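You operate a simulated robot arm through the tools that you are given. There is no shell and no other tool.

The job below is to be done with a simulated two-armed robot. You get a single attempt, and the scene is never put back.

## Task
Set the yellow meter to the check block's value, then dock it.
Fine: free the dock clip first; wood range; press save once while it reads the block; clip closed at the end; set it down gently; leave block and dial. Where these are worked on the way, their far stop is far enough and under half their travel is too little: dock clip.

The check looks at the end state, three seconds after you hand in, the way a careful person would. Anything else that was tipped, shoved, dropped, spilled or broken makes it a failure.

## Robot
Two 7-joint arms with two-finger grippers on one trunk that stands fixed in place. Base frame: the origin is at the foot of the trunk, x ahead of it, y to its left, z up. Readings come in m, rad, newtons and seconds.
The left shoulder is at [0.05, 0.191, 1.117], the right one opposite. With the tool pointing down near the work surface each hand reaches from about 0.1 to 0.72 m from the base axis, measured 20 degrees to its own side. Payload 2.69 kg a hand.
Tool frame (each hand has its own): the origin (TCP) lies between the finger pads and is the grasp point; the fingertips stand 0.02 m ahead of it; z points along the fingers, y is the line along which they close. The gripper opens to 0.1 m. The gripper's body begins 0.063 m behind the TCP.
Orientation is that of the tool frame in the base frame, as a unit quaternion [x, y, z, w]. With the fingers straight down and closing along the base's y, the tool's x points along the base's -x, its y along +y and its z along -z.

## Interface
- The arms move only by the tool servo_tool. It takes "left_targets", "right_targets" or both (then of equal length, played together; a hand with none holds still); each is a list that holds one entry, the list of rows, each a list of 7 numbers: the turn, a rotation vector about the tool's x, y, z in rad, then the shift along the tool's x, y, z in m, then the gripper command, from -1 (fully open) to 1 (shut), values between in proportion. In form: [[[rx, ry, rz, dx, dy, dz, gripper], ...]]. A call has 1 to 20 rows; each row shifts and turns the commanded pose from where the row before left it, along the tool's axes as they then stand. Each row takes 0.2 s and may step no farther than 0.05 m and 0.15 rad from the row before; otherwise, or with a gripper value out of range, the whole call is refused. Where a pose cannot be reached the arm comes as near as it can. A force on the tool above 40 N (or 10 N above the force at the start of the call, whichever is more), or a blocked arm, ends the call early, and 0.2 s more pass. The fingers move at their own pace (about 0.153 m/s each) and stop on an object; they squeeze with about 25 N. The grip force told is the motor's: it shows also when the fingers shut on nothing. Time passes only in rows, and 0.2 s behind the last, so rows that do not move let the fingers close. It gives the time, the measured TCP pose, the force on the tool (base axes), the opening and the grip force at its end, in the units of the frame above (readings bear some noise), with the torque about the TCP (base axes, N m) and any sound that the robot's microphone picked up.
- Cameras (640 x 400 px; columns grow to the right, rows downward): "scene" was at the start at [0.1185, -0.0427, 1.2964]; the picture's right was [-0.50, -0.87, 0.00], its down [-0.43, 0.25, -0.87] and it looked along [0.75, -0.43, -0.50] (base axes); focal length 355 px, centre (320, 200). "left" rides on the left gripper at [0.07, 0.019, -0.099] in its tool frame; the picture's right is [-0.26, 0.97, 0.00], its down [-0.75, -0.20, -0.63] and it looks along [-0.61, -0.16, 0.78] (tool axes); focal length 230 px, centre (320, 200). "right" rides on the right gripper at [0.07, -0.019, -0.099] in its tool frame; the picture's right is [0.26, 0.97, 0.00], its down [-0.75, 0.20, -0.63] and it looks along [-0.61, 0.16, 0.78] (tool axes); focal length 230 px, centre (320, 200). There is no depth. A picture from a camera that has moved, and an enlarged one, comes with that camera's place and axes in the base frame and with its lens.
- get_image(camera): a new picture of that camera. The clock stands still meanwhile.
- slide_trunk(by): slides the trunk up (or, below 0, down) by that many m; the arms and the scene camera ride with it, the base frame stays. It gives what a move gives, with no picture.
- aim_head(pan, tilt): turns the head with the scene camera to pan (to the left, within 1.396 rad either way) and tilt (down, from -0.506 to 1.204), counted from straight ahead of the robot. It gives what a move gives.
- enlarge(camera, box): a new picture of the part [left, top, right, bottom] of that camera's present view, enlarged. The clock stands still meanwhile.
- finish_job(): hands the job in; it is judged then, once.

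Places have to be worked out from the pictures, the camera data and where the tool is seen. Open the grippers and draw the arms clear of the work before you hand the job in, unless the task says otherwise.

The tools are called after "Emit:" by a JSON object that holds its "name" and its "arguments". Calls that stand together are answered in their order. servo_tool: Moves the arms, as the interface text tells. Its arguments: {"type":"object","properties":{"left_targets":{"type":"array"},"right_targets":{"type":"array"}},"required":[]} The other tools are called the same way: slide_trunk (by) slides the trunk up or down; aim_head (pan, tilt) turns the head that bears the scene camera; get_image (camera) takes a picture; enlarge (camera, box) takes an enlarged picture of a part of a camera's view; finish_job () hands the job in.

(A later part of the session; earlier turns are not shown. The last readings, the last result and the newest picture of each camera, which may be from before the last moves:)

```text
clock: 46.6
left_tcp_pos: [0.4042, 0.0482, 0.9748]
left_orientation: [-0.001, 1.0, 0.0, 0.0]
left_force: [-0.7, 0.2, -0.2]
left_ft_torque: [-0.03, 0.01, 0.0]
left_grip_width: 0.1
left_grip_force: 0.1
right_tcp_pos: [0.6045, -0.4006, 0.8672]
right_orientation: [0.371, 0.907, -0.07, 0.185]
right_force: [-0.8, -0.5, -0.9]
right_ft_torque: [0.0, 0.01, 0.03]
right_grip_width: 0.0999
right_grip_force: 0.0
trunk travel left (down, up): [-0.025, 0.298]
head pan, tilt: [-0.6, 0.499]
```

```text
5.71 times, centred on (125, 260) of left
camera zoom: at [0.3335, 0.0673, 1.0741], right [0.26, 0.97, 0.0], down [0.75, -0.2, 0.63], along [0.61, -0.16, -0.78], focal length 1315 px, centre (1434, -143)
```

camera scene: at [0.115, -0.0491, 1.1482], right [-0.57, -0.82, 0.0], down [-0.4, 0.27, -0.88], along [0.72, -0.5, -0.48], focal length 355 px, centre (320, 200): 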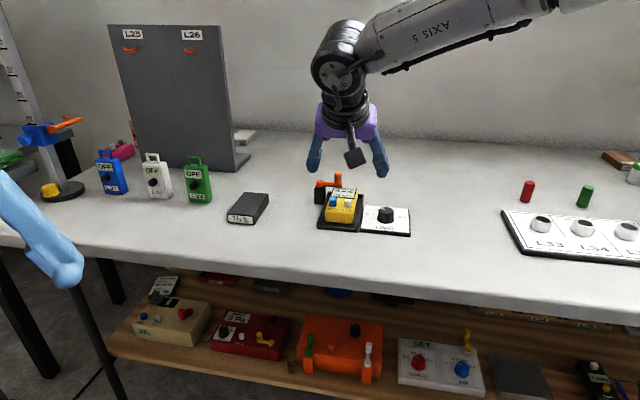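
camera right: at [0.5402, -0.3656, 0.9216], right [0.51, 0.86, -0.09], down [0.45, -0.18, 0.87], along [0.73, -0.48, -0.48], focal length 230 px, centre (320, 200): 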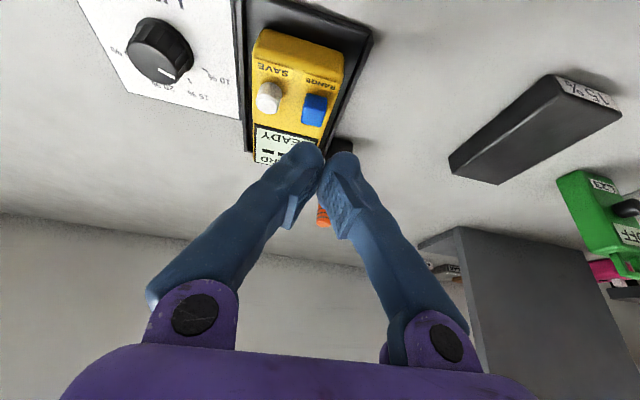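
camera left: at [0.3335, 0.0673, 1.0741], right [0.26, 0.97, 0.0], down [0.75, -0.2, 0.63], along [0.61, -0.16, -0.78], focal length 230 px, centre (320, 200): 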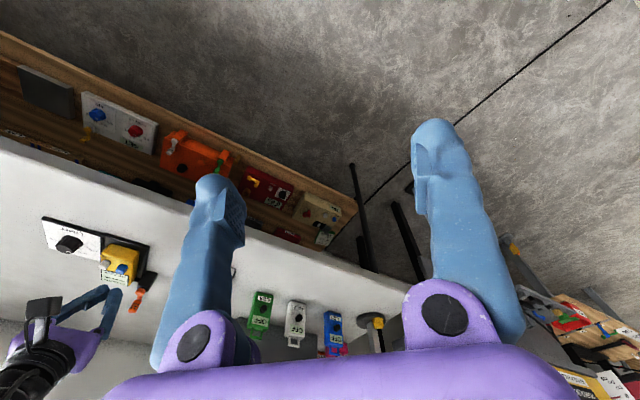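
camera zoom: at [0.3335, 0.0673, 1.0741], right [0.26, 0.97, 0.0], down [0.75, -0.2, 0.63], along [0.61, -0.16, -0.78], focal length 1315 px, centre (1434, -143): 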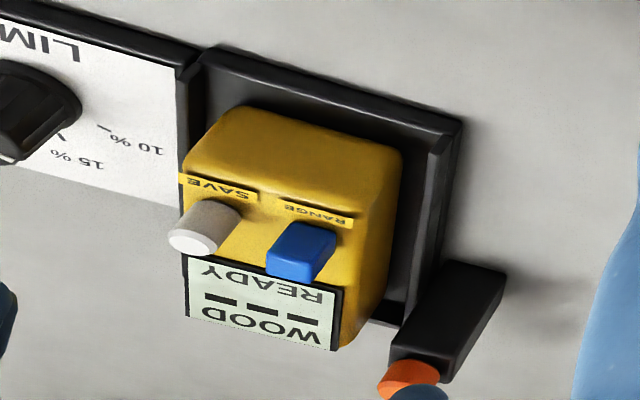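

I zoom the right camera on the near RANGE-side dock corner to measure the rim height accurately.

Emit:
{"name": "enlarge", "arguments": {"camera": "right", "box": [320, 50, 380, 100]}}

Emit:
{"name": "enlarge", "arguments": {"camera": "scene", "box": [325, 205, 365, 235]}}

Emit:
{"name": "enlarge", "arguments": {"camera": "right", "box": [245, 60, 345, 190]}}

```text
8.00 times, centred on (350, 75) of right
camera zoom: at [0.5175, -0.3436, 0.9311], right [0.51, 0.86, -0.09], down [0.45, -0.18, 0.87], along [0.73, -0.48, -0.48], focal length 1841 px, centre (80, 1200)
```

zoom: 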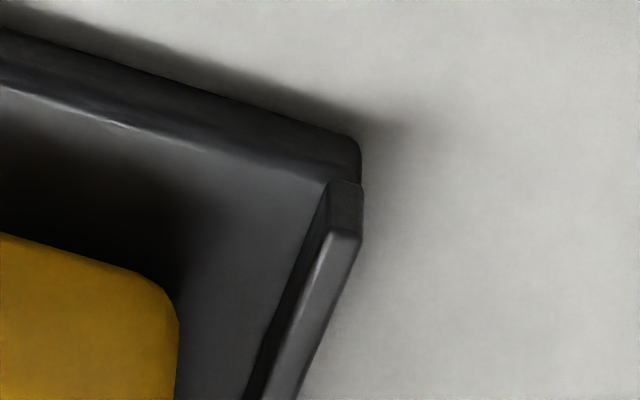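

```text
13.33 times, centred on (345, 220) of scene
camera zoom: at [0.1151, -0.0491, 1.1482], right [-0.56, -0.83, 0.0], down [-0.4, 0.27, -0.88], along [0.72, -0.5, -0.48], focal length 4728 px, centre (-13, -67)
```

zoom: 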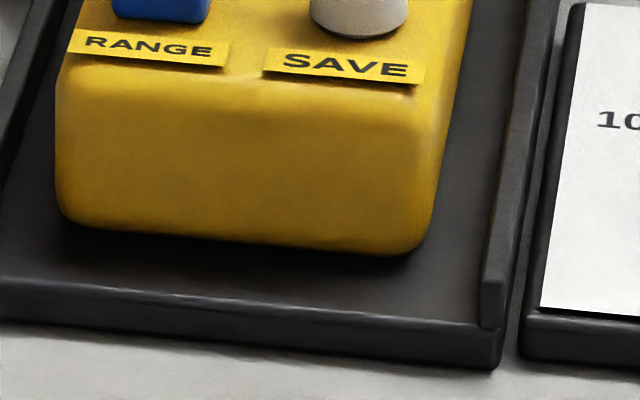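

```text
3.08 times, centred on (295, 125) of right
camera zoom: at [0.5175, -0.3436, 0.9311], right [0.51, 0.86, -0.09], down [0.45, -0.18, 0.87], along [0.73, -0.48, -0.48], focal length 708 px, centre (397, 431)
```

zoom: 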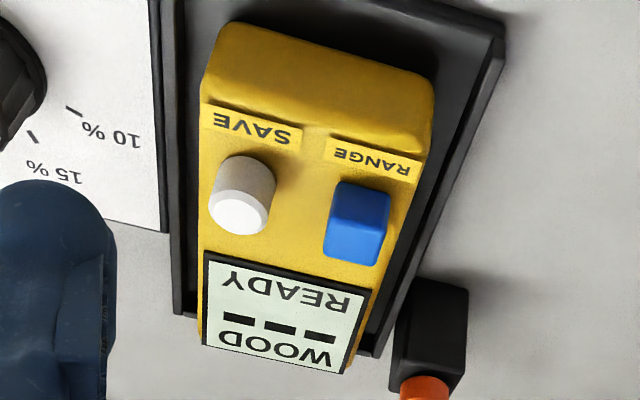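

Rim top is ≈ 0.766 and the meter top ≈ 0.788, so the meter stands about 22 mm above the rims. I lower the trunk by 0.02 m for extra reach, then correct a 0.6° roll and tilt to 0.65 rad above the meter's near end.

Emit:
{"name": "slide_trunk", "arguments": {"by": -0.02}}

Emit:
{"name": "servo_tool", "arguments": {"right_targets": [[[0.011, 0, 0, -0.004, 0, -0.009, -1], [0, -0.125, 0, -0.004, 0, -0.009, -1], [0, -0.125, 0, -0.004, 0, -0.009, -1], [0, 0, 0, 0, 0, 0, -1]]]}}

Emit:
{"name": "get_image", "arguments": {"camera": "right"}}

```text
clock: 47.3
left_tcp_pos: [0.404, 0.0487, 0.957]
left_orientation: [-0.001, 1.0, 0.0, 0.0]
left_force: [-0.3, 0.0, 1.3]
left_ft_torque: [-0.01, 0.0, 0.0]
left_grip_width: 0.1003
left_grip_force: 0.1
right_tcp_pos: [0.6035, -0.4014, 0.848]
right_orientation: [0.371, 0.907, -0.07, 0.185]
right_force: [-0.8, -1.8, 0.6]
right_ft_torque: [0.01, 0.0, -0.02]
right_grip_width: 0.1001
right_grip_force: 0.1
trunk travel left (down, up): [-0.005, 0.318]
head pan, tilt: [-0.6, 0.499]
```

```text
clock: 48.3
left_tcp_pos: [0.4042, 0.0473, 0.9552]
left_orientation: [0.0, 1.0, 0.001, 0.0]
left_force: [-0.1, -0.1, -0.3]
left_ft_torque: [-0.01, 0.01, 0.02]
left_grip_width: 0.1001
left_grip_force: 0.1
right_tcp_pos: [0.603, -0.4005, 0.8771]
right_orientation: [0.36, 0.877, -0.12, 0.294]
right_force: [-0.1, 0.2, -1.0]
right_ft_torque: [0.01, 0.03, 0.01]
right_grip_width: 0.1
right_grip_force: 0.0
trunk travel left (down, up): [-0.005, 0.318]
head pan, tilt: [-0.6, 0.499]
```

```text
taken
camera right: at [0.5077, -0.3337, 0.9132], right [0.53, 0.83, -0.16], down [0.3, -0.01, 0.96], along [0.79, -0.55, -0.25], focal length 230 px, centre (320, 200)
```

right: 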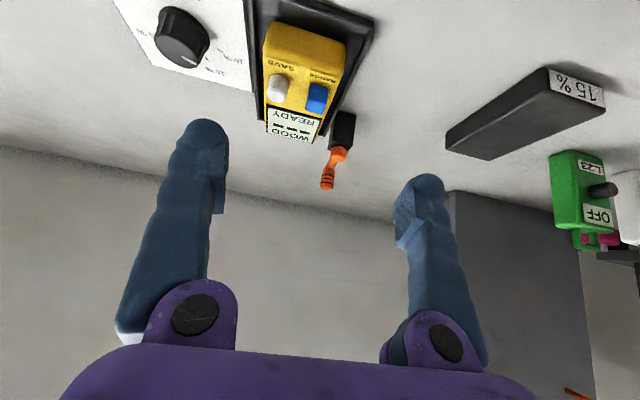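

Orientation is now exact (axis -44.5°, tilt 0.65, no roll). I move over the grasp point, slightly to the button side of the meter's middle, with the fingers opened to 0.075 m, and lower to z ≈ 0.803.

Emit:
{"name": "servo_tool", "arguments": {"right_targets": [[[0, 0, 0, -0.0059, -0.0079, 0.017, -0.7], [0, 0, 0, -0.0059, -0.0079, 0.017, -0.5], [0, 0, 0, -0.0059, -0.0079, 0.017, -0.5], [0, 0, 0, 0.0066, 0, 0.0088, -0.5], [0, 0, 0, 0.0066, 0, 0.0088, -0.5], [0, 0, 0, 0.0066, 0, 0.0088, -0.5], [0, 0, 0, 0.0066, 0, 0.0088, -0.5], [0, 0, 0, 0, 0, 0, -0.5]]]}}

Emit:
{"name": "get_image", "arguments": {"camera": "right"}}

Emit:
{"name": "enlarge", "arguments": {"camera": "scene", "box": [280, 110, 400, 230]}}

```text
clock: 50.1
left_tcp_pos: [0.4031, 0.0482, 0.9554]
left_orientation: [0.0, 1.0, 0.0, 0.0]
left_force: [-0.6, -0.2, 0.0]
left_ft_torque: [0.0, 0.0, 0.0]
left_grip_width: 0.1002
left_grip_force: 0.1
right_tcp_pos: [0.6184, -0.4493, 0.8025]
right_orientation: [0.36, 0.877, -0.121, 0.294]
right_force: [-0.2, -0.5, 0.2]
right_ft_torque: [0.0, 0.0, 0.0]
right_grip_width: 0.0749
right_grip_force: 0.0
trunk travel left (down, up): [-0.005, 0.318]
head pan, tilt: [-0.6, 0.499]
```

```text
taken
camera right: at [0.5243, -0.3817, 0.8386], right [0.53, 0.83, -0.15], down [0.3, -0.01, 0.95], along [0.79, -0.55, -0.25], focal length 230 px, centre (320, 200)
```

right: 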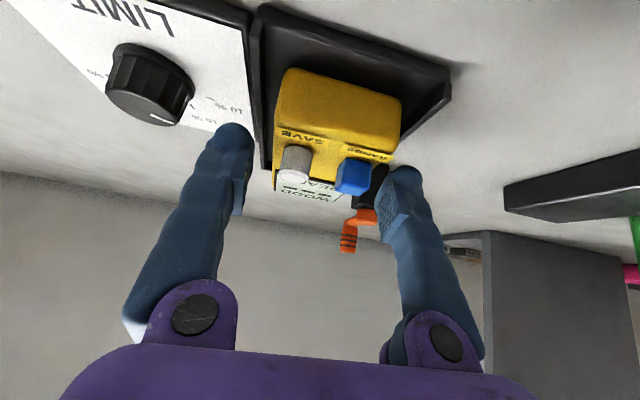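

```text
3.33 times, centred on (340, 170) of scene
camera zoom: at [0.1151, -0.0491, 1.1282], right [-0.56, -0.83, 0.0], down [-0.4, 0.27, -0.88], along [0.72, -0.5, -0.48], focal length 1182 px, centre (253, 300)
```

zoom: 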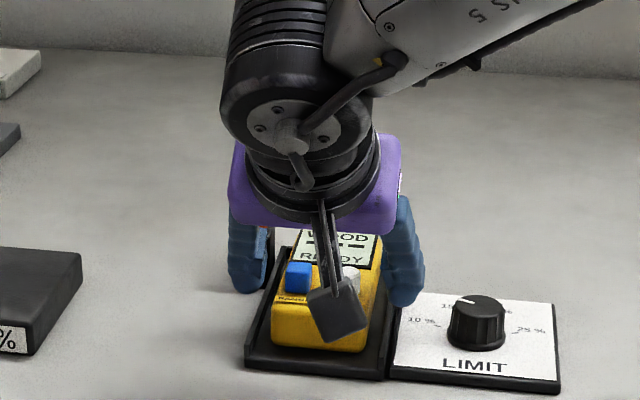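

The fingers straddle the meter symmetrically. I lower 9 mm more in small steps, watching for rim contact.

Emit:
{"name": "servo_tool", "arguments": {"right_targets": [[[0, 0, 0, 0.0018, 0.0003, 0.0024, -0.5], [0, 0, 0, 0.0018, 0, 0.0024, -0.5], [0, 0, 0, 0.0018, 0, 0.0024, -0.5], [0, 0, 0, 0, 0, 0, -0.5]]]}}

Emit:
{"name": "enlarge", "arguments": {"camera": "scene", "box": [310, 170, 390, 240]}}

Emit:
{"name": "enlarge", "arguments": {"camera": "left", "box": [60, 220, 180, 320]}}

```text
clock: 51.1
left_tcp_pos: [0.4038, 0.0486, 0.9552]
left_orientation: [-0.001, 1.0, -0.001, 0.0]
left_force: [0.4, 0.1, 0.5]
left_ft_torque: [-0.02, -0.04, -0.04]
left_grip_width: 0.0998
left_grip_force: 0.0
right_tcp_pos: [0.6191, -0.45, 0.7951]
right_orientation: [0.36, 0.877, -0.121, 0.295]
right_force: [-0.1, -0.2, 0.1]
right_ft_torque: [0.02, -0.05, 0.0]
right_grip_width: 0.0751
right_grip_force: 0.0
trunk travel left (down, up): [-0.005, 0.318]
head pan, tilt: [-0.6, 0.499]
```

```text
5.71 times, centred on (350, 205) of scene
camera zoom: at [0.1151, -0.0491, 1.1282], right [-0.56, -0.83, 0.0], down [-0.4, 0.27, -0.88], along [0.72, -0.5, -0.48], focal length 2026 px, centre (149, 171)
```

zoom: 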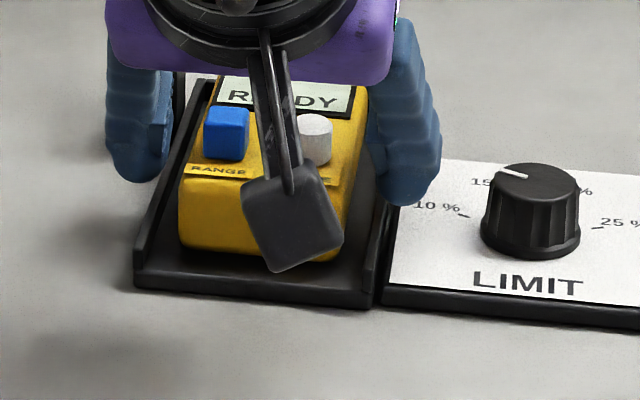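

```text
4.00 times, centred on (120, 270) of left
camera zoom: at [0.3335, 0.0673, 1.0541], right [0.26, 0.97, 0.0], down [0.75, -0.2, 0.63], along [0.61, -0.16, -0.78], focal length 920 px, centre (1120, -80)
```

zoom: 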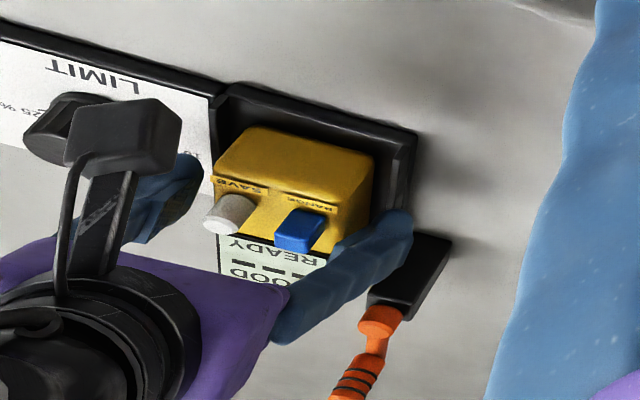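

No rim contact. I lower 2 mm more and close the fingers gradually onto the meter's sides.

Emit:
{"name": "servo_tool", "arguments": {"right_targets": [[[0, 0, 0, 0.0012, 0, 0.0016, -0.5], [0, 0, 0, 0, 0, 0, -0.35], [0, 0, 0, 0, 0, 0, -0.25], [0, 0, 0, 0, 0, 0, -0.15], [0, 0, 0, 0, 0, 0, -0.08], [0, 0, 0, 0, 0, 0, 0.3], [0, 0, 0, 0, 0, 0, 1], [0, 0, 0, 0, 0, 0, 1]]]}}

Emit:
{"name": "enlarge", "arguments": {"camera": "right", "box": [180, 40, 460, 240]}}

Emit:
{"name": "enlarge", "arguments": {"camera": "scene", "box": [310, 170, 390, 240]}}

```text
clock: 52.9
left_tcp_pos: [0.4028, 0.0479, 0.9539]
left_orientation: [-0.001, 1.0, 0.0, 0.0]
left_force: [-0.4, -1.3, -0.2]
left_ft_torque: [0.0, -0.03, -0.03]
left_grip_width: 0.0999
left_grip_force: 0.1
right_tcp_pos: [0.6182, -0.4492, 0.7922]
right_orientation: [0.36, 0.877, -0.12, 0.293]
right_force: [-0.8, 0.4, 0.0]
right_ft_torque: [0.08, -0.01, -0.03]
right_grip_width: 0.0574
right_grip_force: 25.8
trunk travel left (down, up): [-0.005, 0.318]
head pan, tilt: [-0.6, 0.499]
```

```text
2.00 times, centred on (320, 140) of right
camera zoom: at [0.5239, -0.3815, 0.828], right [0.53, 0.83, -0.15], down [0.3, -0.01, 0.95], along [0.79, -0.55, -0.25], focal length 460 px, centre (320, 320)
```

zoom: 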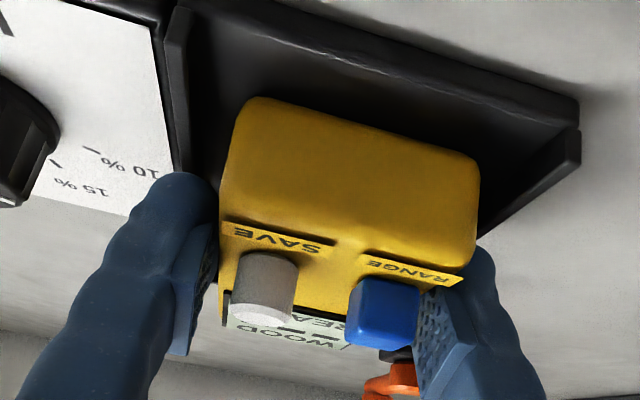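

```text
5.71 times, centred on (350, 205) of scene
camera zoom: at [0.1151, -0.0491, 1.1282], right [-0.56, -0.83, 0.0], down [-0.4, 0.27, -0.88], along [0.72, -0.5, -0.48], focal length 2026 px, centre (149, 171)
```

zoom: 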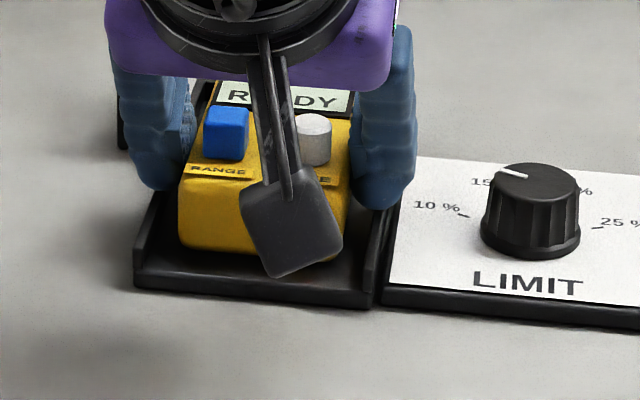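

The meter is gripped (width 0.0574) with the TCP at about (0.6185, -0.4495, 0.7928). I lift it slowly 2 cm and check the hold.

Emit:
{"name": "servo_tool", "arguments": {"right_targets": [[[0, 0, 0, -0.0015, 0, -0.002, 1], [0, 0, 0, -0.003, 0, -0.004, 1], [0, 0, 0, -0.003, 0, -0.004, 1], [0, 0, 0, -0.003, 0, -0.004, 1], [0, 0, 0, -0.003, 0, -0.004, 1], [0, 0, 0, 0, 0, 0, 1]]]}}

Emit:
{"name": "enlarge", "arguments": {"camera": "right", "box": [180, 40, 460, 240]}}

Emit:
{"name": "enlarge", "arguments": {"camera": "scene", "box": [300, 150, 400, 240]}}

Emit:
{"name": "enlarge", "arguments": {"camera": "left", "box": [60, 220, 180, 320]}}

```text
clock: 54.3
left_tcp_pos: [0.4047, 0.0483, 0.9545]
left_orientation: [-0.001, 1.0, 0.0, 0.0]
left_force: [-0.4, -0.4, 0.0]
left_ft_torque: [-0.01, -0.03, -0.01]
left_grip_width: 0.1
left_grip_force: 0.0
right_tcp_pos: [0.6197, -0.4501, 0.8137]
right_orientation: [0.359, 0.878, -0.12, 0.293]
right_force: [1.1, -0.2, -2.4]
right_ft_torque: [0.05, 0.04, -0.01]
right_grip_width: 0.0572
right_grip_force: 25.2
trunk travel left (down, up): [-0.005, 0.318]
head pan, tilt: [-0.6, 0.499]
```

```text
2.00 times, centred on (320, 140) of right
camera zoom: at [0.5248, -0.3825, 0.8503], right [0.53, 0.83, -0.15], down [0.3, -0.01, 0.95], along [0.79, -0.55, -0.25], focal length 460 px, centre (320, 320)
```

zoom: 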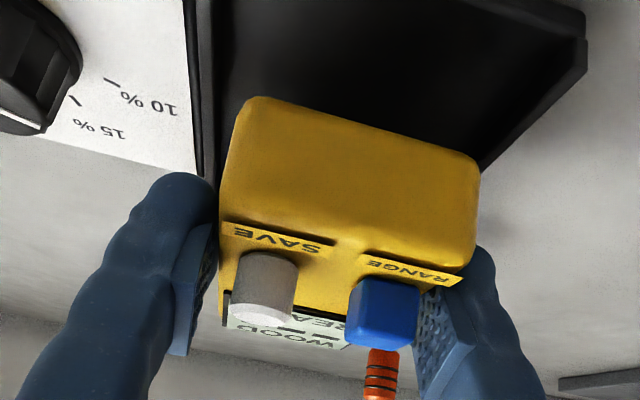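

```text
4.44 times, centred on (350, 195) of scene
camera zoom: at [0.1153, -0.0492, 1.1282], right [-0.56, -0.83, 0.0], down [-0.4, 0.27, -0.88], along [0.72, -0.5, -0.48], focal length 1576 px, centre (187, 222)
```

zoom: 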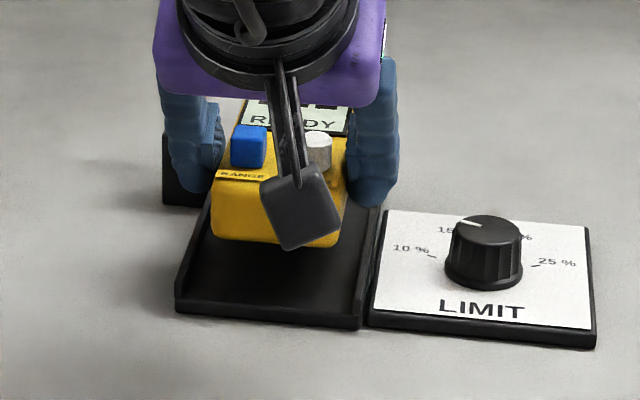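

```text
4.00 times, centred on (120, 270) of left
camera zoom: at [0.3337, 0.0672, 1.054], right [0.26, 0.97, 0.0], down [0.75, -0.2, 0.63], along [0.61, -0.16, -0.78], focal length 920 px, centre (1120, -80)
```

zoom: 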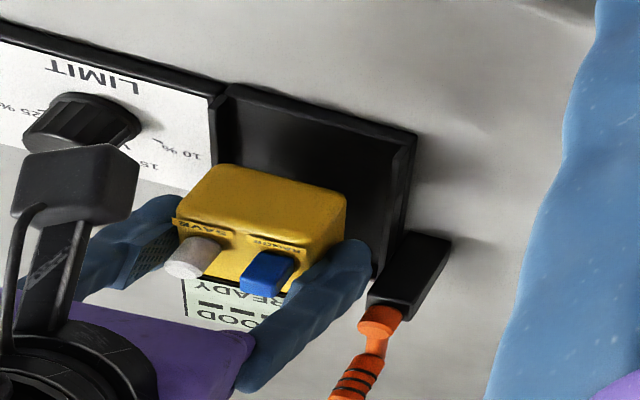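

The meter is held firmly (weight about 2.4 N) and level, and the dock and clip are undisturbed. I lift it another 5 cm, pull it slightly toward me, then carry it sideways to over the check block.

Emit:
{"name": "servo_tool", "arguments": {"right_targets": [[[0, 0, 0, -0.0016, 0, -0.0114, 1], [0, 0, 0, -0.0016, 0, -0.0114, 1], [0, 0, 0, -0.0016, 0, -0.0114, 1], [0, 0, 0, -0.0016, 0, -0.0114, 1], [0, 0, 0, -0.0015, 0, -0.0112, 1], [0, 0, 0, 0, 0.01, 0, 1], [0, 0, 0, 0, 0.02, 0, 1], [0, 0, 0, 0, 0.02, 0, 1], [0, 0, 0, 0, 0.02, 0, 1], [0, 0, 0, 0, 0.02, 0, 1], [0, 0, 0, 0, 0.02, 0, 1], [0, 0, 0, 0, 0.02, 0, 1], [0, 0, 0, 0, 0.02, 0, 1], [0, 0, 0, 0, 0.02, 0, 1], [0, 0, 0, 0, 0.02, 0, 1], [0, 0, 0, 0, 0.01, 0, 1], [0, 0, 0, 0, 0, 0, 1]]]}}

Emit:
{"name": "get_image", "arguments": {"camera": "right"}}

Emit:
{"name": "get_image", "arguments": {"camera": "scene"}}

Emit:
{"name": "get_image", "arguments": {"camera": "left"}}

```text
clock: 57.9
left_tcp_pos: [0.4033, 0.0485, 0.9536]
left_orientation: [-0.001, 1.0, 0.0, 0.0]
left_force: [-0.5, -0.7, 0.3]
left_ft_torque: [-0.01, -0.01, -0.01]
left_grip_width: 0.1
left_grip_force: 0.0
right_tcp_pos: [0.6751, -0.3411, 0.8679]
right_orientation: [0.36, 0.877, -0.12, 0.295]
right_force: [0.3, 0.6, -2.2]
right_ft_torque: [0.06, 0.05, 0.01]
right_grip_width: 0.0575
right_grip_force: 24.9
right hand out of reach, approached as far as the arm can: row 12, 13, 14, 15, 16
trunk travel left (down, up): [-0.005, 0.318]
head pan, tilt: [-0.6, 0.499]
```

```text
taken
camera right: at [0.5788, -0.2742, 0.9039], right [0.53, 0.83, -0.15], down [0.3, -0.01, 0.96], along [0.79, -0.55, -0.25], focal length 230 px, centre (320, 200)
```

right: 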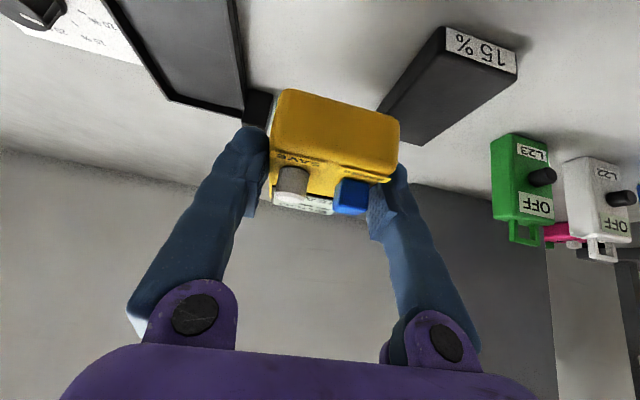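

```text
taken
camera scene: at [0.1153, -0.0492, 1.1282], right [-0.56, -0.83, 0.0], down [-0.4, 0.27, -0.88], along [0.72, -0.5, -0.48], focal length 355 px, centre (320, 200)
```

scene: 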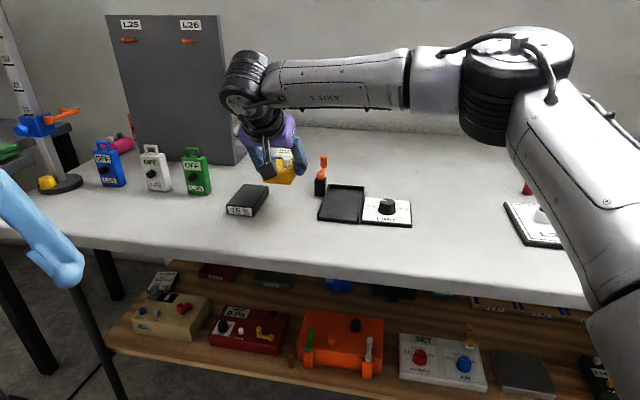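

```text
taken
camera left: at [0.3337, 0.0672, 1.054], right [0.26, 0.97, 0.0], down [0.75, -0.2, 0.63], along [0.61, -0.16, -0.78], focal length 230 px, centre (320, 200)
```

left: 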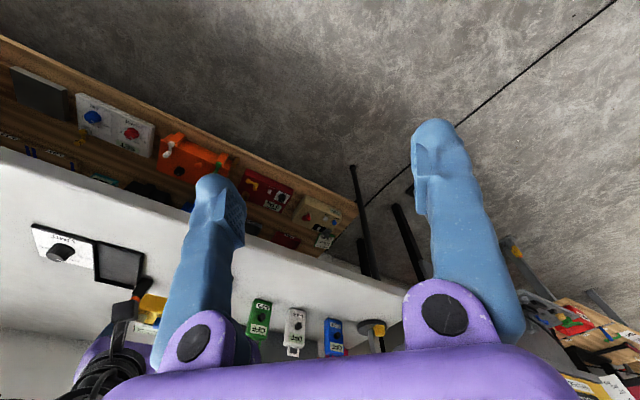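

The arm hit a wrist limit at (0.675, -0.341), not pure reach: the hand's yaw is too far from the forearm's direction there. I turn the hand (with the meter held level) by about 25° toward straight ahead, which should free the wrist.

Emit:
{"name": "servo_tool", "arguments": {"right_targets": [[[-0.0658, 0, -0.0869, 0, 0, 0, 1], [-0.0658, 0, -0.0869, 0, 0, 0, 1], [-0.0658, 0, -0.0869, 0, 0, 0, 1], [-0.0658, 0, -0.0869, 0, 0, 0, 1], [0, 0, 0, 0, 0, 0, 1]]]}}

Emit:
{"name": "get_image", "arguments": {"camera": "scene"}}

Emit:
{"name": "get_image", "arguments": {"camera": "right"}}

```text
clock: 59.1
left_tcp_pos: [0.4037, 0.0483, 0.9543]
left_orientation: [0.0, 1.0, 0.0, 0.0]
left_force: [-0.9, 0.1, 0.0]
left_ft_torque: [0.0, -0.02, 0.0]
left_grip_width: 0.0999
left_grip_force: 0.0
right_tcp_pos: [0.6739, -0.3411, 0.8669]
right_orientation: [0.161, 0.935, -0.053, 0.312]
right_force: [-0.1, 0.0, -2.7]
right_ft_torque: [-0.01, 0.1, 0.0]
right_grip_width: 0.0571
right_grip_force: 25.2
trunk travel left (down, up): [-0.005, 0.318]
head pan, tilt: [-0.6, 0.499]
```

```text
taken
camera scene: at [0.1153, -0.0492, 1.1282], right [-0.56, -0.83, 0.0], down [-0.4, 0.27, -0.88], along [0.72, -0.5, -0.48], focal length 355 px, centre (320, 200)
```

scene: 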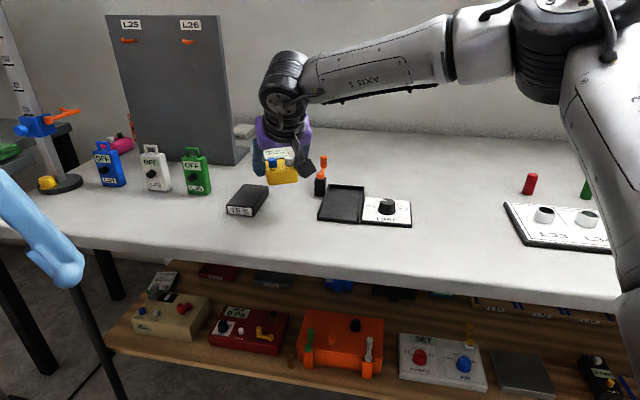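

```text
taken
camera right: at [0.5587, -0.3211, 0.9033], right [0.13, 0.98, -0.15], down [0.27, 0.11, 0.95], along [0.95, -0.17, -0.25], focal length 230 px, centre (320, 200)
```

right: 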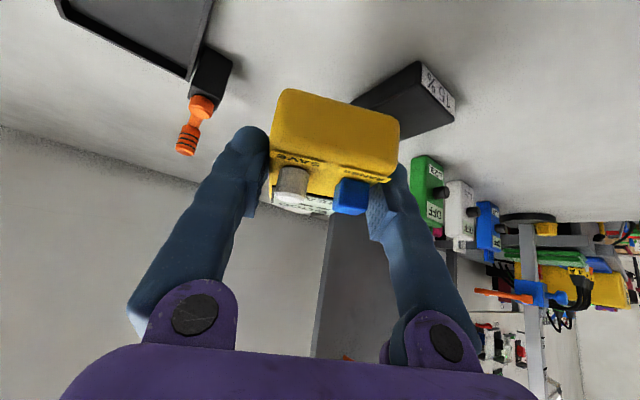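

The turn worked and the meter is still level. I move on to above the block's centre at the same height.

Emit:
{"name": "servo_tool", "arguments": {"right_targets": [[[0, 0, 0, -0.00664, 0.01286, 0.00498, 1], [0, 0, 0, -0.00664, 0.01286, 0.00498, 1], [0, 0, 0, -0.00664, 0.01286, 0.00498, 1], [0, 0, 0, -0.00664, 0.01286, 0.00498, 1], [0, 0, 0, -0.00664, 0.01286, 0.00498, 1], [0, 0, 0, 0, 0, 0, 1]]]}}

Emit:
{"name": "get_image", "arguments": {"camera": "scene"}}

Emit:
{"name": "get_image", "arguments": {"camera": "right"}}

```text
clock: 60.5
left_tcp_pos: [0.4043, 0.0477, 0.9541]
left_orientation: [0.0, 1.0, 0.0, 0.0]
left_force: [0.4, -0.7, -0.4]
left_ft_torque: [0.02, -0.01, 0.0]
left_grip_width: 0.0999
left_grip_force: 0.0
right_tcp_pos: [0.7105, -0.3094, 0.8687]
right_orientation: [0.162, 0.934, -0.054, 0.313]
right_force: [-0.7, -0.5, -2.2]
right_ft_torque: [0.02, 0.06, 0.02]
right_grip_width: 0.0573
right_grip_force: 24.7
right hand out of reach, approached as far as the arm can: row 4, 5
trunk travel left (down, up): [-0.005, 0.318]
head pan, tilt: [-0.6, 0.499]
```

```text
taken
camera scene: at [0.1154, -0.0492, 1.1282], right [-0.56, -0.83, 0.0], down [-0.4, 0.27, -0.88], along [0.72, -0.5, -0.48], focal length 355 px, centre (320, 200)
```

scene: 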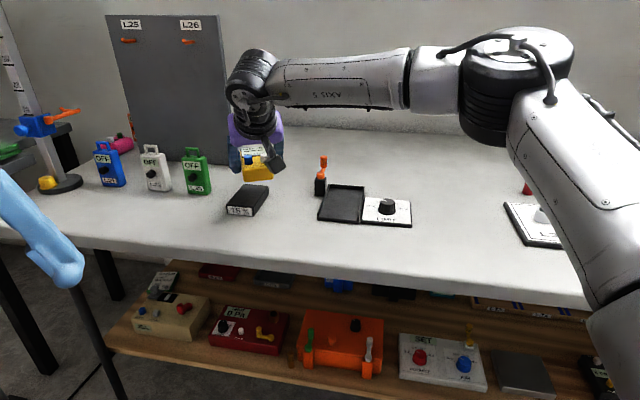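

```text
taken
camera right: at [0.5955, -0.2886, 0.9043], right [0.13, 0.98, -0.15], down [0.27, 0.11, 0.96], along [0.95, -0.17, -0.25], focal length 230 px, centre (320, 200)
```

right: 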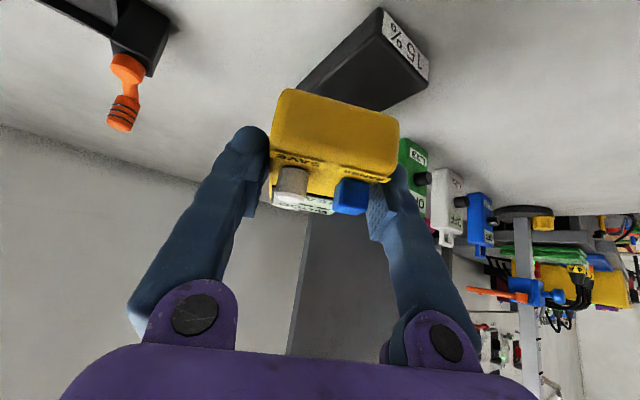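

The limit moves with the hand's leftward position rather than with distance; with the trunk this low the wrist sits above the shoulder and the elbow points up. I raise the trunk by 0.10 m (the hand and meter ride up clear of everything) and then try again from there.

Emit:
{"name": "slide_trunk", "arguments": {"by": 0.1}}

Emit:
{"name": "servo_tool", "arguments": {"right_targets": [[[0, 0, 0, 0.006, 0, 0.008, 1], [0, 0, 0, 0.006, 0, 0.008, 1], [0, 0, 0, 0.006, 0, 0.008, 1], [0, 0, 0, 0.006, 0, 0.008, 1], [0, 0, 0, 0.006, 0, 0.008, 1], [0, 0, 0, 0.006, 0, 0.008, 1], [0, 0, 0, 0.006, 0, 0.008, 1], [0, 0, 0, 0.006, 0, 0.008, 1], [0, 0, 0, 0, 0, 0, 1]]]}}

Emit:
{"name": "get_image", "arguments": {"camera": "scene"}}

```text
clock: 61.8
left_tcp_pos: [0.404, 0.0483, 1.054]
left_orientation: [-0.001, 1.0, 0.0, 0.0]
left_force: [-0.1, 0.5, 0.0]
left_ft_torque: [-0.01, 0.06, -0.02]
left_grip_width: 0.0999
left_grip_force: 0.1
right_tcp_pos: [0.7109, -0.3092, 0.9693]
right_orientation: [0.163, 0.934, -0.054, 0.313]
right_force: [1.1, 0.0, -2.3]
right_ft_torque: [0.02, 0.04, -0.04]
right_grip_width: 0.057
right_grip_force: 25.0
trunk travel left (down, up): [-0.105, 0.218]
head pan, tilt: [-0.6, 0.499]
```

```text
clock: 63.8
left_tcp_pos: [0.405, 0.0476, 1.0555]
left_orientation: [0.0, 1.0, 0.001, 0.001]
left_force: [0.2, 0.3, -0.3]
left_ft_torque: [0.01, -0.01, 0.01]
left_grip_width: 0.0999
left_grip_force: 0.0
right_tcp_pos: [0.6987, -0.3162, 0.8923]
right_orientation: [0.162, 0.934, -0.053, 0.313]
right_force: [0.3, 0.3, -2.0]
right_ft_torque: [0.0, 0.07, -0.01]
right_grip_width: 0.0571
right_grip_force: 25.1
right hand out of reach, approached as far as the arm can: row 3, 5, 7
trunk travel left (down, up): [-0.105, 0.218]
head pan, tilt: [-0.6, 0.499]
```

```text
taken
camera scene: at [0.1154, -0.0492, 1.2282], right [-0.56, -0.83, 0.0], down [-0.4, 0.27, -0.88], along [0.72, -0.5, -0.48], focal length 355 px, centre (320, 200)
```

scene: 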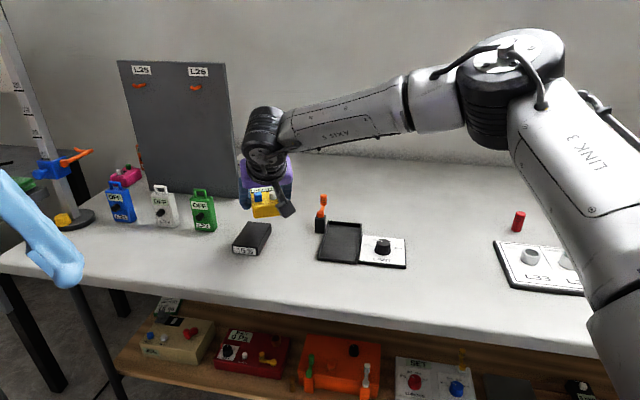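

Raising the trunk made it worse, so the limit is in the arm's posture. I go back down to the lower trunk setting after lifting the hand a little, then test whether more yaw toward straight ahead helps.

Emit:
{"name": "servo_tool", "arguments": {"right_targets": [[[0, 0, 0, -0.006, 0, -0.008, 1], [0, 0, 0, -0.006, 0, -0.008, 1], [0, 0, 0, -0.006, 0, -0.008, 1], [0, 0, 0, -0.006, 0, -0.008, 1], [0, 0, 0, -0.006, 0, -0.008, 1], [0, 0, 0, -0.006, 0, -0.008, 1], [0, 0, 0, -0.006, 0, -0.008, 1], [0, 0, 0, -0.006, 0, -0.008, 1], [0, 0, 0, 0, 0, 0, 1]]]}}

Emit:
{"name": "slide_trunk", "arguments": {"by": -0.1}}

Emit:
{"name": "servo_tool", "arguments": {"right_targets": [[[-0.065, 0, -0.087, 0, 0, 0, 1], [-0.065, 0, -0.087, 0, 0, 0, 1], [-0.065, 0, -0.087, 0, 0, 0, 1], [0, 0, 0, -0.008, 0.005, 0.006, 1], [0, 0, 0, -0.008, 0.005, 0.006, 1], [0, 0, 0, -0.008, 0.005, 0.006, 1], [0, 0, 0, 0, 0, 0, 1]]]}}

Emit:
{"name": "get_image", "arguments": {"camera": "scene"}}

```text
clock: 65.8
left_tcp_pos: [0.4044, 0.0483, 1.0546]
left_orientation: [-0.001, 1.0, 0.0, 0.0]
left_force: [0.9, 0.2, -0.2]
left_ft_torque: [-0.02, 0.0, 0.02]
left_grip_width: 0.1004
left_grip_force: 0.1
right_tcp_pos: [0.6994, -0.315, 0.9715]
right_orientation: [0.161, 0.934, -0.053, 0.314]
right_force: [0.3, -0.9, -2.4]
right_ft_torque: [0.05, 0.05, 0.03]
right_grip_width: 0.0572
right_grip_force: 24.6
trunk travel left (down, up): [-0.105, 0.218]
head pan, tilt: [-0.6, 0.499]
```

```text
clock: 67.1
left_tcp_pos: [0.4033, 0.0488, 0.9543]
left_orientation: [0.0, 1.0, 0.001, 0.0]
left_force: [-0.3, -0.9, 0.5]
left_ft_torque: [-0.03, -0.02, -0.03]
left_grip_width: 0.1
left_grip_force: 0.0
right_tcp_pos: [0.6996, -0.314, 0.8703]
right_orientation: [0.162, 0.934, -0.054, 0.314]
right_force: [0.0, 0.0, -2.0]
right_ft_torque: [0.01, 0.06, 0.04]
right_grip_width: 0.057
right_grip_force: 25.5
trunk travel left (down, up): [-0.005, 0.318]
head pan, tilt: [-0.6, 0.499]
```

```text
clock: 68.7
left_tcp_pos: [0.4044, 0.0484, 0.9546]
left_orientation: [0.0, 1.0, 0.0, -0.001]
left_force: [0.7, 0.1, -0.7]
left_ft_torque: [-0.02, 0.0, 0.0]
left_grip_width: 0.0998
left_grip_force: 0.0
right_tcp_pos: [0.7295, -0.3005, 0.8697]
right_orientation: [0.009, 0.948, -0.004, 0.317]
right_force: [-0.3, -0.6, -2.3]
right_ft_torque: [0.0, 0.07, -0.02]
right_grip_width: 0.0572
right_grip_force: 25.0
trunk travel left (down, up): [-0.005, 0.318]
head pan, tilt: [-0.6, 0.499]
```

```text
taken
camera scene: at [0.1154, -0.0491, 1.1282], right [-0.56, -0.83, 0.0], down [-0.4, 0.27, -0.88], along [0.72, -0.5, -0.48], focal length 355 px, centre (320, 200)
```

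scene: 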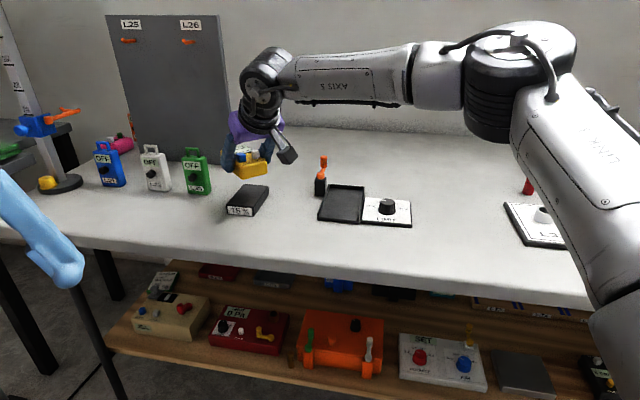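

With the hand nearly straight ahead the arm reaches (0.7295, -0.3005), so the meter's centre is within ~5 mm of the block's centre. I test how much further this yaw lets me go, to know the margin for lowering.

Emit:
{"name": "servo_tool", "arguments": {"right_targets": [[[0, 0, 0, -0.006, 0, 0.0045, 1], [0, 0, 0, -0.006, 0, 0.0045, 1], [0, 0, 0, -0.006, 0, 0.0045, 1], [0, 0, 0, 0, 0, 0, 1]]]}}

Emit:
{"name": "get_image", "arguments": {"camera": "right"}}

```text
clock: 69.7
left_tcp_pos: [0.4042, 0.0483, 0.9551]
left_orientation: [-0.001, 1.0, -0.001, 0.0]
left_force: [-0.2, -0.1, 0.0]
left_ft_torque: [-0.03, -0.01, 0.03]
left_grip_width: 0.0999
left_grip_force: 0.1
right_tcp_pos: [0.7369, -0.3079, 0.8722]
right_orientation: [0.008, 0.948, -0.003, 0.319]
right_force: [-0.1, -0.7, -2.4]
right_ft_torque: [0.0, 0.1, 0.0]
right_grip_width: 0.057
right_grip_force: 25.1
right hand out of reach, approached as far as the arm can: row 1, 2, 3
trunk travel left (down, up): [-0.005, 0.318]
head pan, tilt: [-0.6, 0.499]
```

```text
taken
camera right: at [0.6208, -0.3252, 0.9078], right [-0.19, 0.97, -0.16], down [0.22, 0.2, 0.96], along [0.96, 0.15, -0.25], focal length 230 px, centre (320, 200)
```

right: 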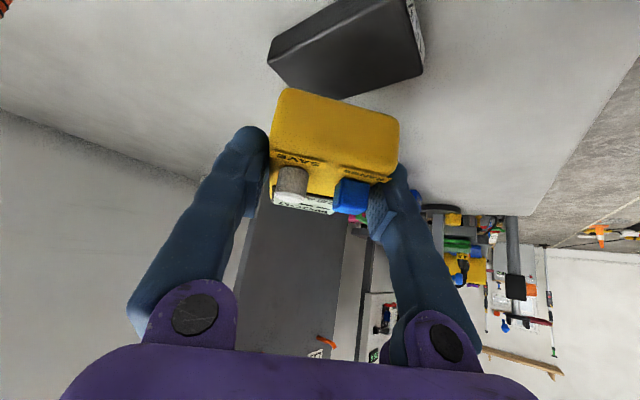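

The margin at this yaw ends near (0.737, -0.308), and lowering costs about 9 mm of reach. I pull back 11 mm, lower 3 cm, and check where the meter stands relative to the block.

Emit:
{"name": "servo_tool", "arguments": {"right_targets": [[[0, 0, 0, 0.009, 0, 0.0058, 1], [0, 0, 0, 0.009, 0, 0.0058, 1], [0, 0, 0, 0.009, 0, 0.0058, 1], [0, 0, 0, 0, 0, 0, 1]]]}}

Emit:
{"name": "enlarge", "arguments": {"camera": "scene", "box": [190, 100, 330, 240]}}

Emit:
{"name": "enlarge", "arguments": {"camera": "left", "box": [60, 220, 260, 400]}}

Emit:
{"name": "get_image", "arguments": {"camera": "right"}}

```text
clock: 70.7
left_tcp_pos: [0.4045, 0.0476, 0.9553]
left_orientation: [-0.001, 1.0, 0.0, 0.0]
left_force: [-0.4, -0.8, 0.1]
left_ft_torque: [-0.01, 0.03, 0.01]
left_grip_width: 0.1001
left_grip_force: 0.1
right_tcp_pos: [0.7261, -0.3084, 0.8422]
right_orientation: [0.009, 0.948, -0.003, 0.318]
right_force: [0.2, 0.8, -2.2]
right_ft_torque: [-0.04, 0.06, -0.03]
right_grip_width: 0.0573
right_grip_force: 25.4
trunk travel left (down, up): [-0.005, 0.318]
head pan, tilt: [-0.6, 0.499]
```

```text
2.86 times, centred on (260, 170) of scene
camera zoom: at [0.1154, -0.0492, 1.1282], right [-0.56, -0.83, 0.0], down [-0.4, 0.27, -0.88], along [0.72, -0.5, -0.48], focal length 1013 px, centre (491, 286)
```

zoom: 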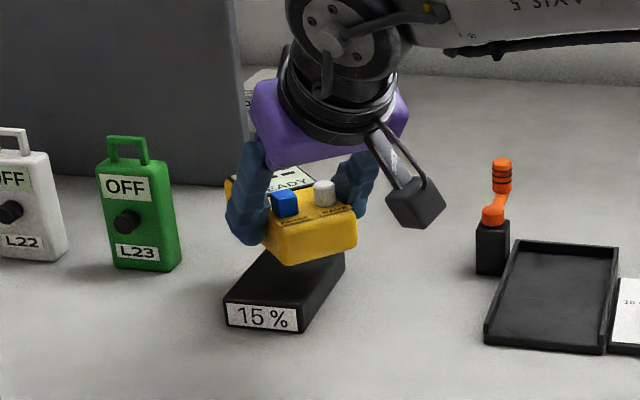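

```text
2.22 times, centred on (160, 310) of left
camera zoom: at [0.3338, 0.0672, 1.054], right [0.26, 0.97, 0.0], down [0.75, -0.2, 0.63], along [0.61, -0.16, -0.78], focal length 511 px, centre (676, -44)
```

zoom: 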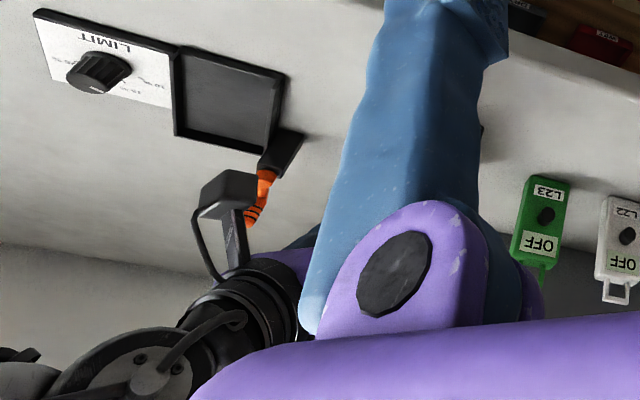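

```text
taken
camera right: at [0.61, -0.3252, 0.8773], right [-0.19, 0.97, -0.16], down [0.22, 0.2, 0.95], along [0.96, 0.15, -0.25], focal length 230 px, centre (320, 200)
```

right: 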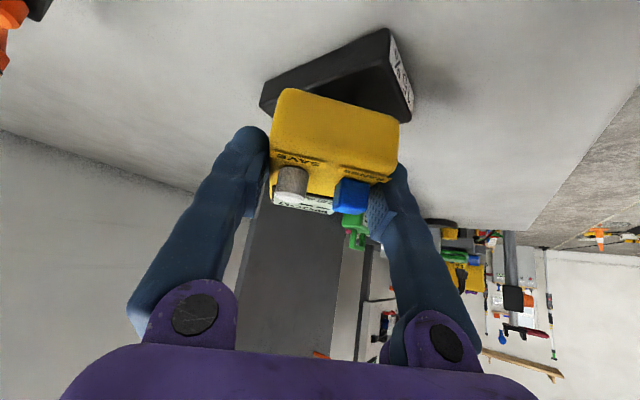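

The meter is over the block but turned ~44° to it; what matters is that the block supports it, including under SAVE. I refine the block centre to about (0.760, -0.304), shift the meter so SAVE lies near the block's edge line or inside, and lower 2 cm more.

Emit:
{"name": "servo_tool", "arguments": {"right_targets": [[[0, 0, 0, 0.0055, 0.0062, 0.0042, 1], [0, 0, 0, 0.0055, 0.0062, 0.0042, 1], [0, 0, 0, 0.0055, 0.0062, 0.0042, 1], [0, 0, 0, 0, 0, 0, 1]]]}}

Emit:
{"name": "enlarge", "arguments": {"camera": "scene", "box": [200, 120, 300, 240]}}

Emit:
{"name": "enlarge", "arguments": {"camera": "right", "box": [220, 0, 460, 240]}}

```text
clock: 71.7
left_tcp_pos: [0.4041, 0.0472, 0.9547]
left_orientation: [-0.001, 1.0, 0.0, 0.0]
left_force: [0.2, 0.7, 0.6]
left_ft_torque: [0.04, 0.02, 0.0]
left_grip_width: 0.1001
left_grip_force: 0.0
right_tcp_pos: [0.7198, -0.2885, 0.8215]
right_orientation: [0.007, 0.948, -0.002, 0.318]
right_force: [-0.1, 0.0, -2.7]
right_ft_torque: [0.04, 0.06, 0.02]
right_grip_width: 0.057
right_grip_force: 25.1
trunk travel left (down, up): [-0.005, 0.318]
head pan, tilt: [-0.6, 0.499]
```

```text
3.33 times, centred on (250, 180) of scene
camera zoom: at [0.1154, -0.0491, 1.1282], right [-0.56, -0.83, 0.0], down [-0.4, 0.27, -0.88], along [0.72, -0.5, -0.48], focal length 1182 px, centre (553, 267)
```

zoom: 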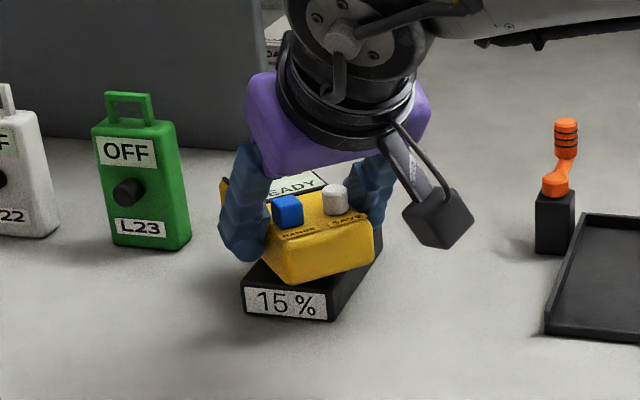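

```text
1.67 times, centred on (340, 120) of right
camera zoom: at [0.6045, -0.3053, 0.8579], right [-0.19, 0.97, -0.16], down [0.22, 0.2, 0.95], along [0.96, 0.15, -0.25], focal length 384 px, centre (287, 333)
```

zoom: 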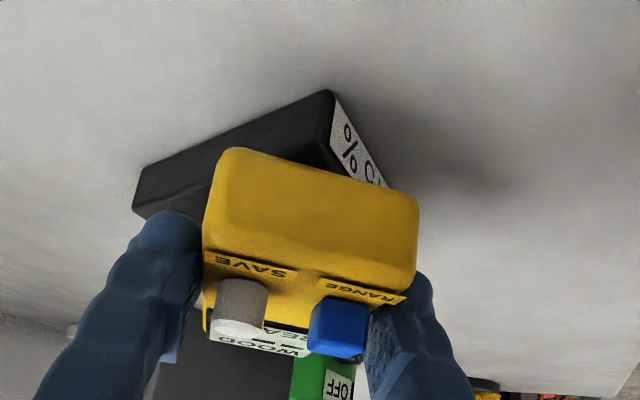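

The pose is reachable and the meter hangs level above the block. I lower in 4 mm steps toward the block's top.

Emit:
{"name": "servo_tool", "arguments": {"right_targets": [[[0, 0, 0, 0.0024, 0, 0.0032, 1], [0, 0, 0, 0.0024, 0, 0.0032, 1], [0, 0, 0, 0.0024, 0, 0.0032, 1], [0, 0, 0, 0, 0, 0, 1]]]}}

Emit:
{"name": "enlarge", "arguments": {"camera": "scene", "box": [210, 150, 290, 230]}}

```text
clock: 72.7
left_tcp_pos: [0.4028, 0.0473, 0.9546]
left_orientation: [-0.001, 1.0, 0.0, 0.0]
left_force: [0.1, -0.5, -0.1]
left_ft_torque: [-0.01, -0.05, -0.02]
left_grip_width: 0.1001
left_grip_force: 0.0
right_tcp_pos: [0.718, -0.2899, 0.8104]
right_orientation: [0.007, 0.948, -0.002, 0.318]
right_force: [-0.7, -0.3, -2.3]
right_ft_torque: [0.0, 0.04, -0.03]
right_grip_width: 0.0568
right_grip_force: 24.6
trunk travel left (down, up): [-0.005, 0.318]
head pan, tilt: [-0.6, 0.499]
```

```text
5.00 times, centred on (250, 190) of scene
camera zoom: at [0.1154, -0.0492, 1.1282], right [-0.56, -0.83, 0.0], down [-0.4, 0.27, -0.88], along [0.72, -0.5, -0.48], focal length 1773 px, centre (670, 250)
```

zoom: 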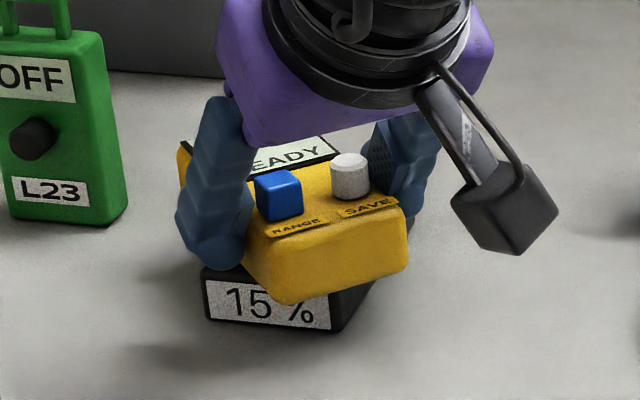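

About 5 mm remain. I continue in 1.5 mm steps, watching for contact and the display.

Emit:
{"name": "servo_tool", "arguments": {"right_targets": [[[0, 0, 0, 0.0009, 0, 0.0012, 1], [0, 0, 0, 0.0009, 0, 0.0012, 1], [0, 0, 0, 0, 0, 0, 1]]]}}

Emit:
{"name": "enlarge", "arguments": {"camera": "scene", "box": [210, 150, 290, 230]}}

```text
clock: 73.5
left_tcp_pos: [0.4046, 0.0493, 0.9556]
left_orientation: [-0.001, 1.0, 0.0, 0.0]
left_force: [0.1, 0.5, -0.1]
left_ft_torque: [0.02, 0.02, 0.03]
left_grip_width: 0.0998
left_grip_force: 0.0
right_tcp_pos: [0.7175, -0.2895, 0.8077]
right_orientation: [0.007, 0.948, -0.003, 0.319]
right_force: [0.3, -0.6, 0.1]
right_ft_torque: [0.05, 0.04, -0.04]
right_grip_width: 0.0573
right_grip_force: 24.4
right hand out of reach, approached as far as the arm can: row 1
trunk travel left (down, up): [-0.005, 0.318]
head pan, tilt: [-0.6, 0.499]
```

```text
5.00 times, centred on (250, 190) of scene
camera zoom: at [0.1153, -0.0491, 1.1282], right [-0.56, -0.83, 0.0], down [-0.4, 0.27, -0.88], along [0.72, -0.5, -0.48], focal length 1773 px, centre (670, 250)
```

zoom: 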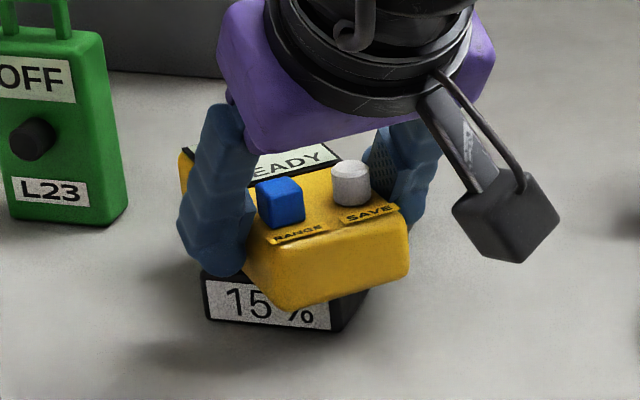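

The vertical force went from -2.3 N to about 0, so the block now carries the meter. I open the fingers gently to release it.

Emit:
{"name": "servo_tool", "arguments": {"right_targets": [[[0, 0, 0, 0, 0, 0, 0], [0, 0, 0, 0, 0, 0, -0.1], [0, 0, 0, 0, 0, 0, -0.2], [0, 0, 0, 0, 0, 0, -0.3], [0, 0, 0, 0, 0, 0, -0.45], [0, 0, 0, 0, 0, 0, -0.45]]]}}

Emit:
{"name": "enlarge", "arguments": {"camera": "scene", "box": [210, 150, 290, 230]}}

Emit:
{"name": "enlarge", "arguments": {"camera": "right", "box": [220, 0, 460, 240]}}

```text
clock: 74.9
left_tcp_pos: [0.4037, 0.0477, 0.9547]
left_orientation: [-0.002, 1.0, 0.0, 0.0]
left_force: [-0.4, -0.1, 0.0]
left_ft_torque: [-0.01, 0.01, 0.0]
left_grip_width: 0.0999
left_grip_force: 0.0
right_tcp_pos: [0.7164, -0.2896, 0.8084]
right_orientation: [0.008, 0.948, -0.003, 0.318]
right_force: [0.2, -0.1, 0.0]
right_ft_torque: [-0.01, -0.01, -0.01]
right_grip_width: 0.073
right_grip_force: 0.0
trunk travel left (down, up): [-0.005, 0.318]
head pan, tilt: [-0.6, 0.499]
```

```text
5.00 times, centred on (250, 190) of scene
camera zoom: at [0.1151, -0.0491, 1.1282], right [-0.56, -0.83, 0.0], down [-0.4, 0.27, -0.88], along [0.72, -0.5, -0.48], focal length 1773 px, centre (670, 250)
```

zoom: 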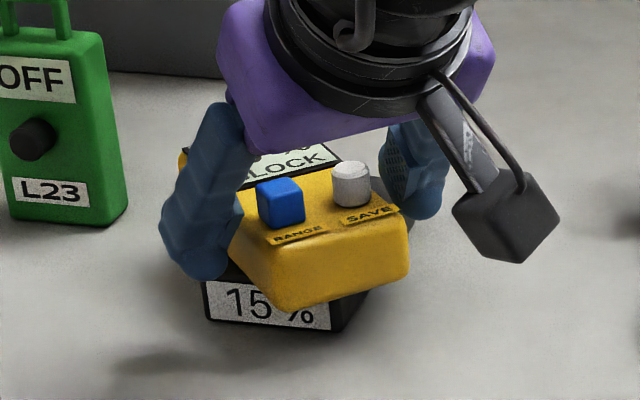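

```text
1.67 times, centred on (340, 120) of right
camera zoom: at [0.6012, -0.3061, 0.8443], right [-0.19, 0.97, -0.16], down [0.22, 0.2, 0.95], along [0.96, 0.15, -0.25], focal length 384 px, centre (287, 333)
```

zoom: 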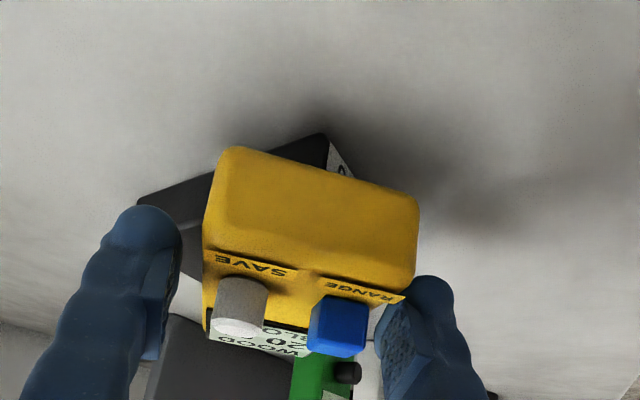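

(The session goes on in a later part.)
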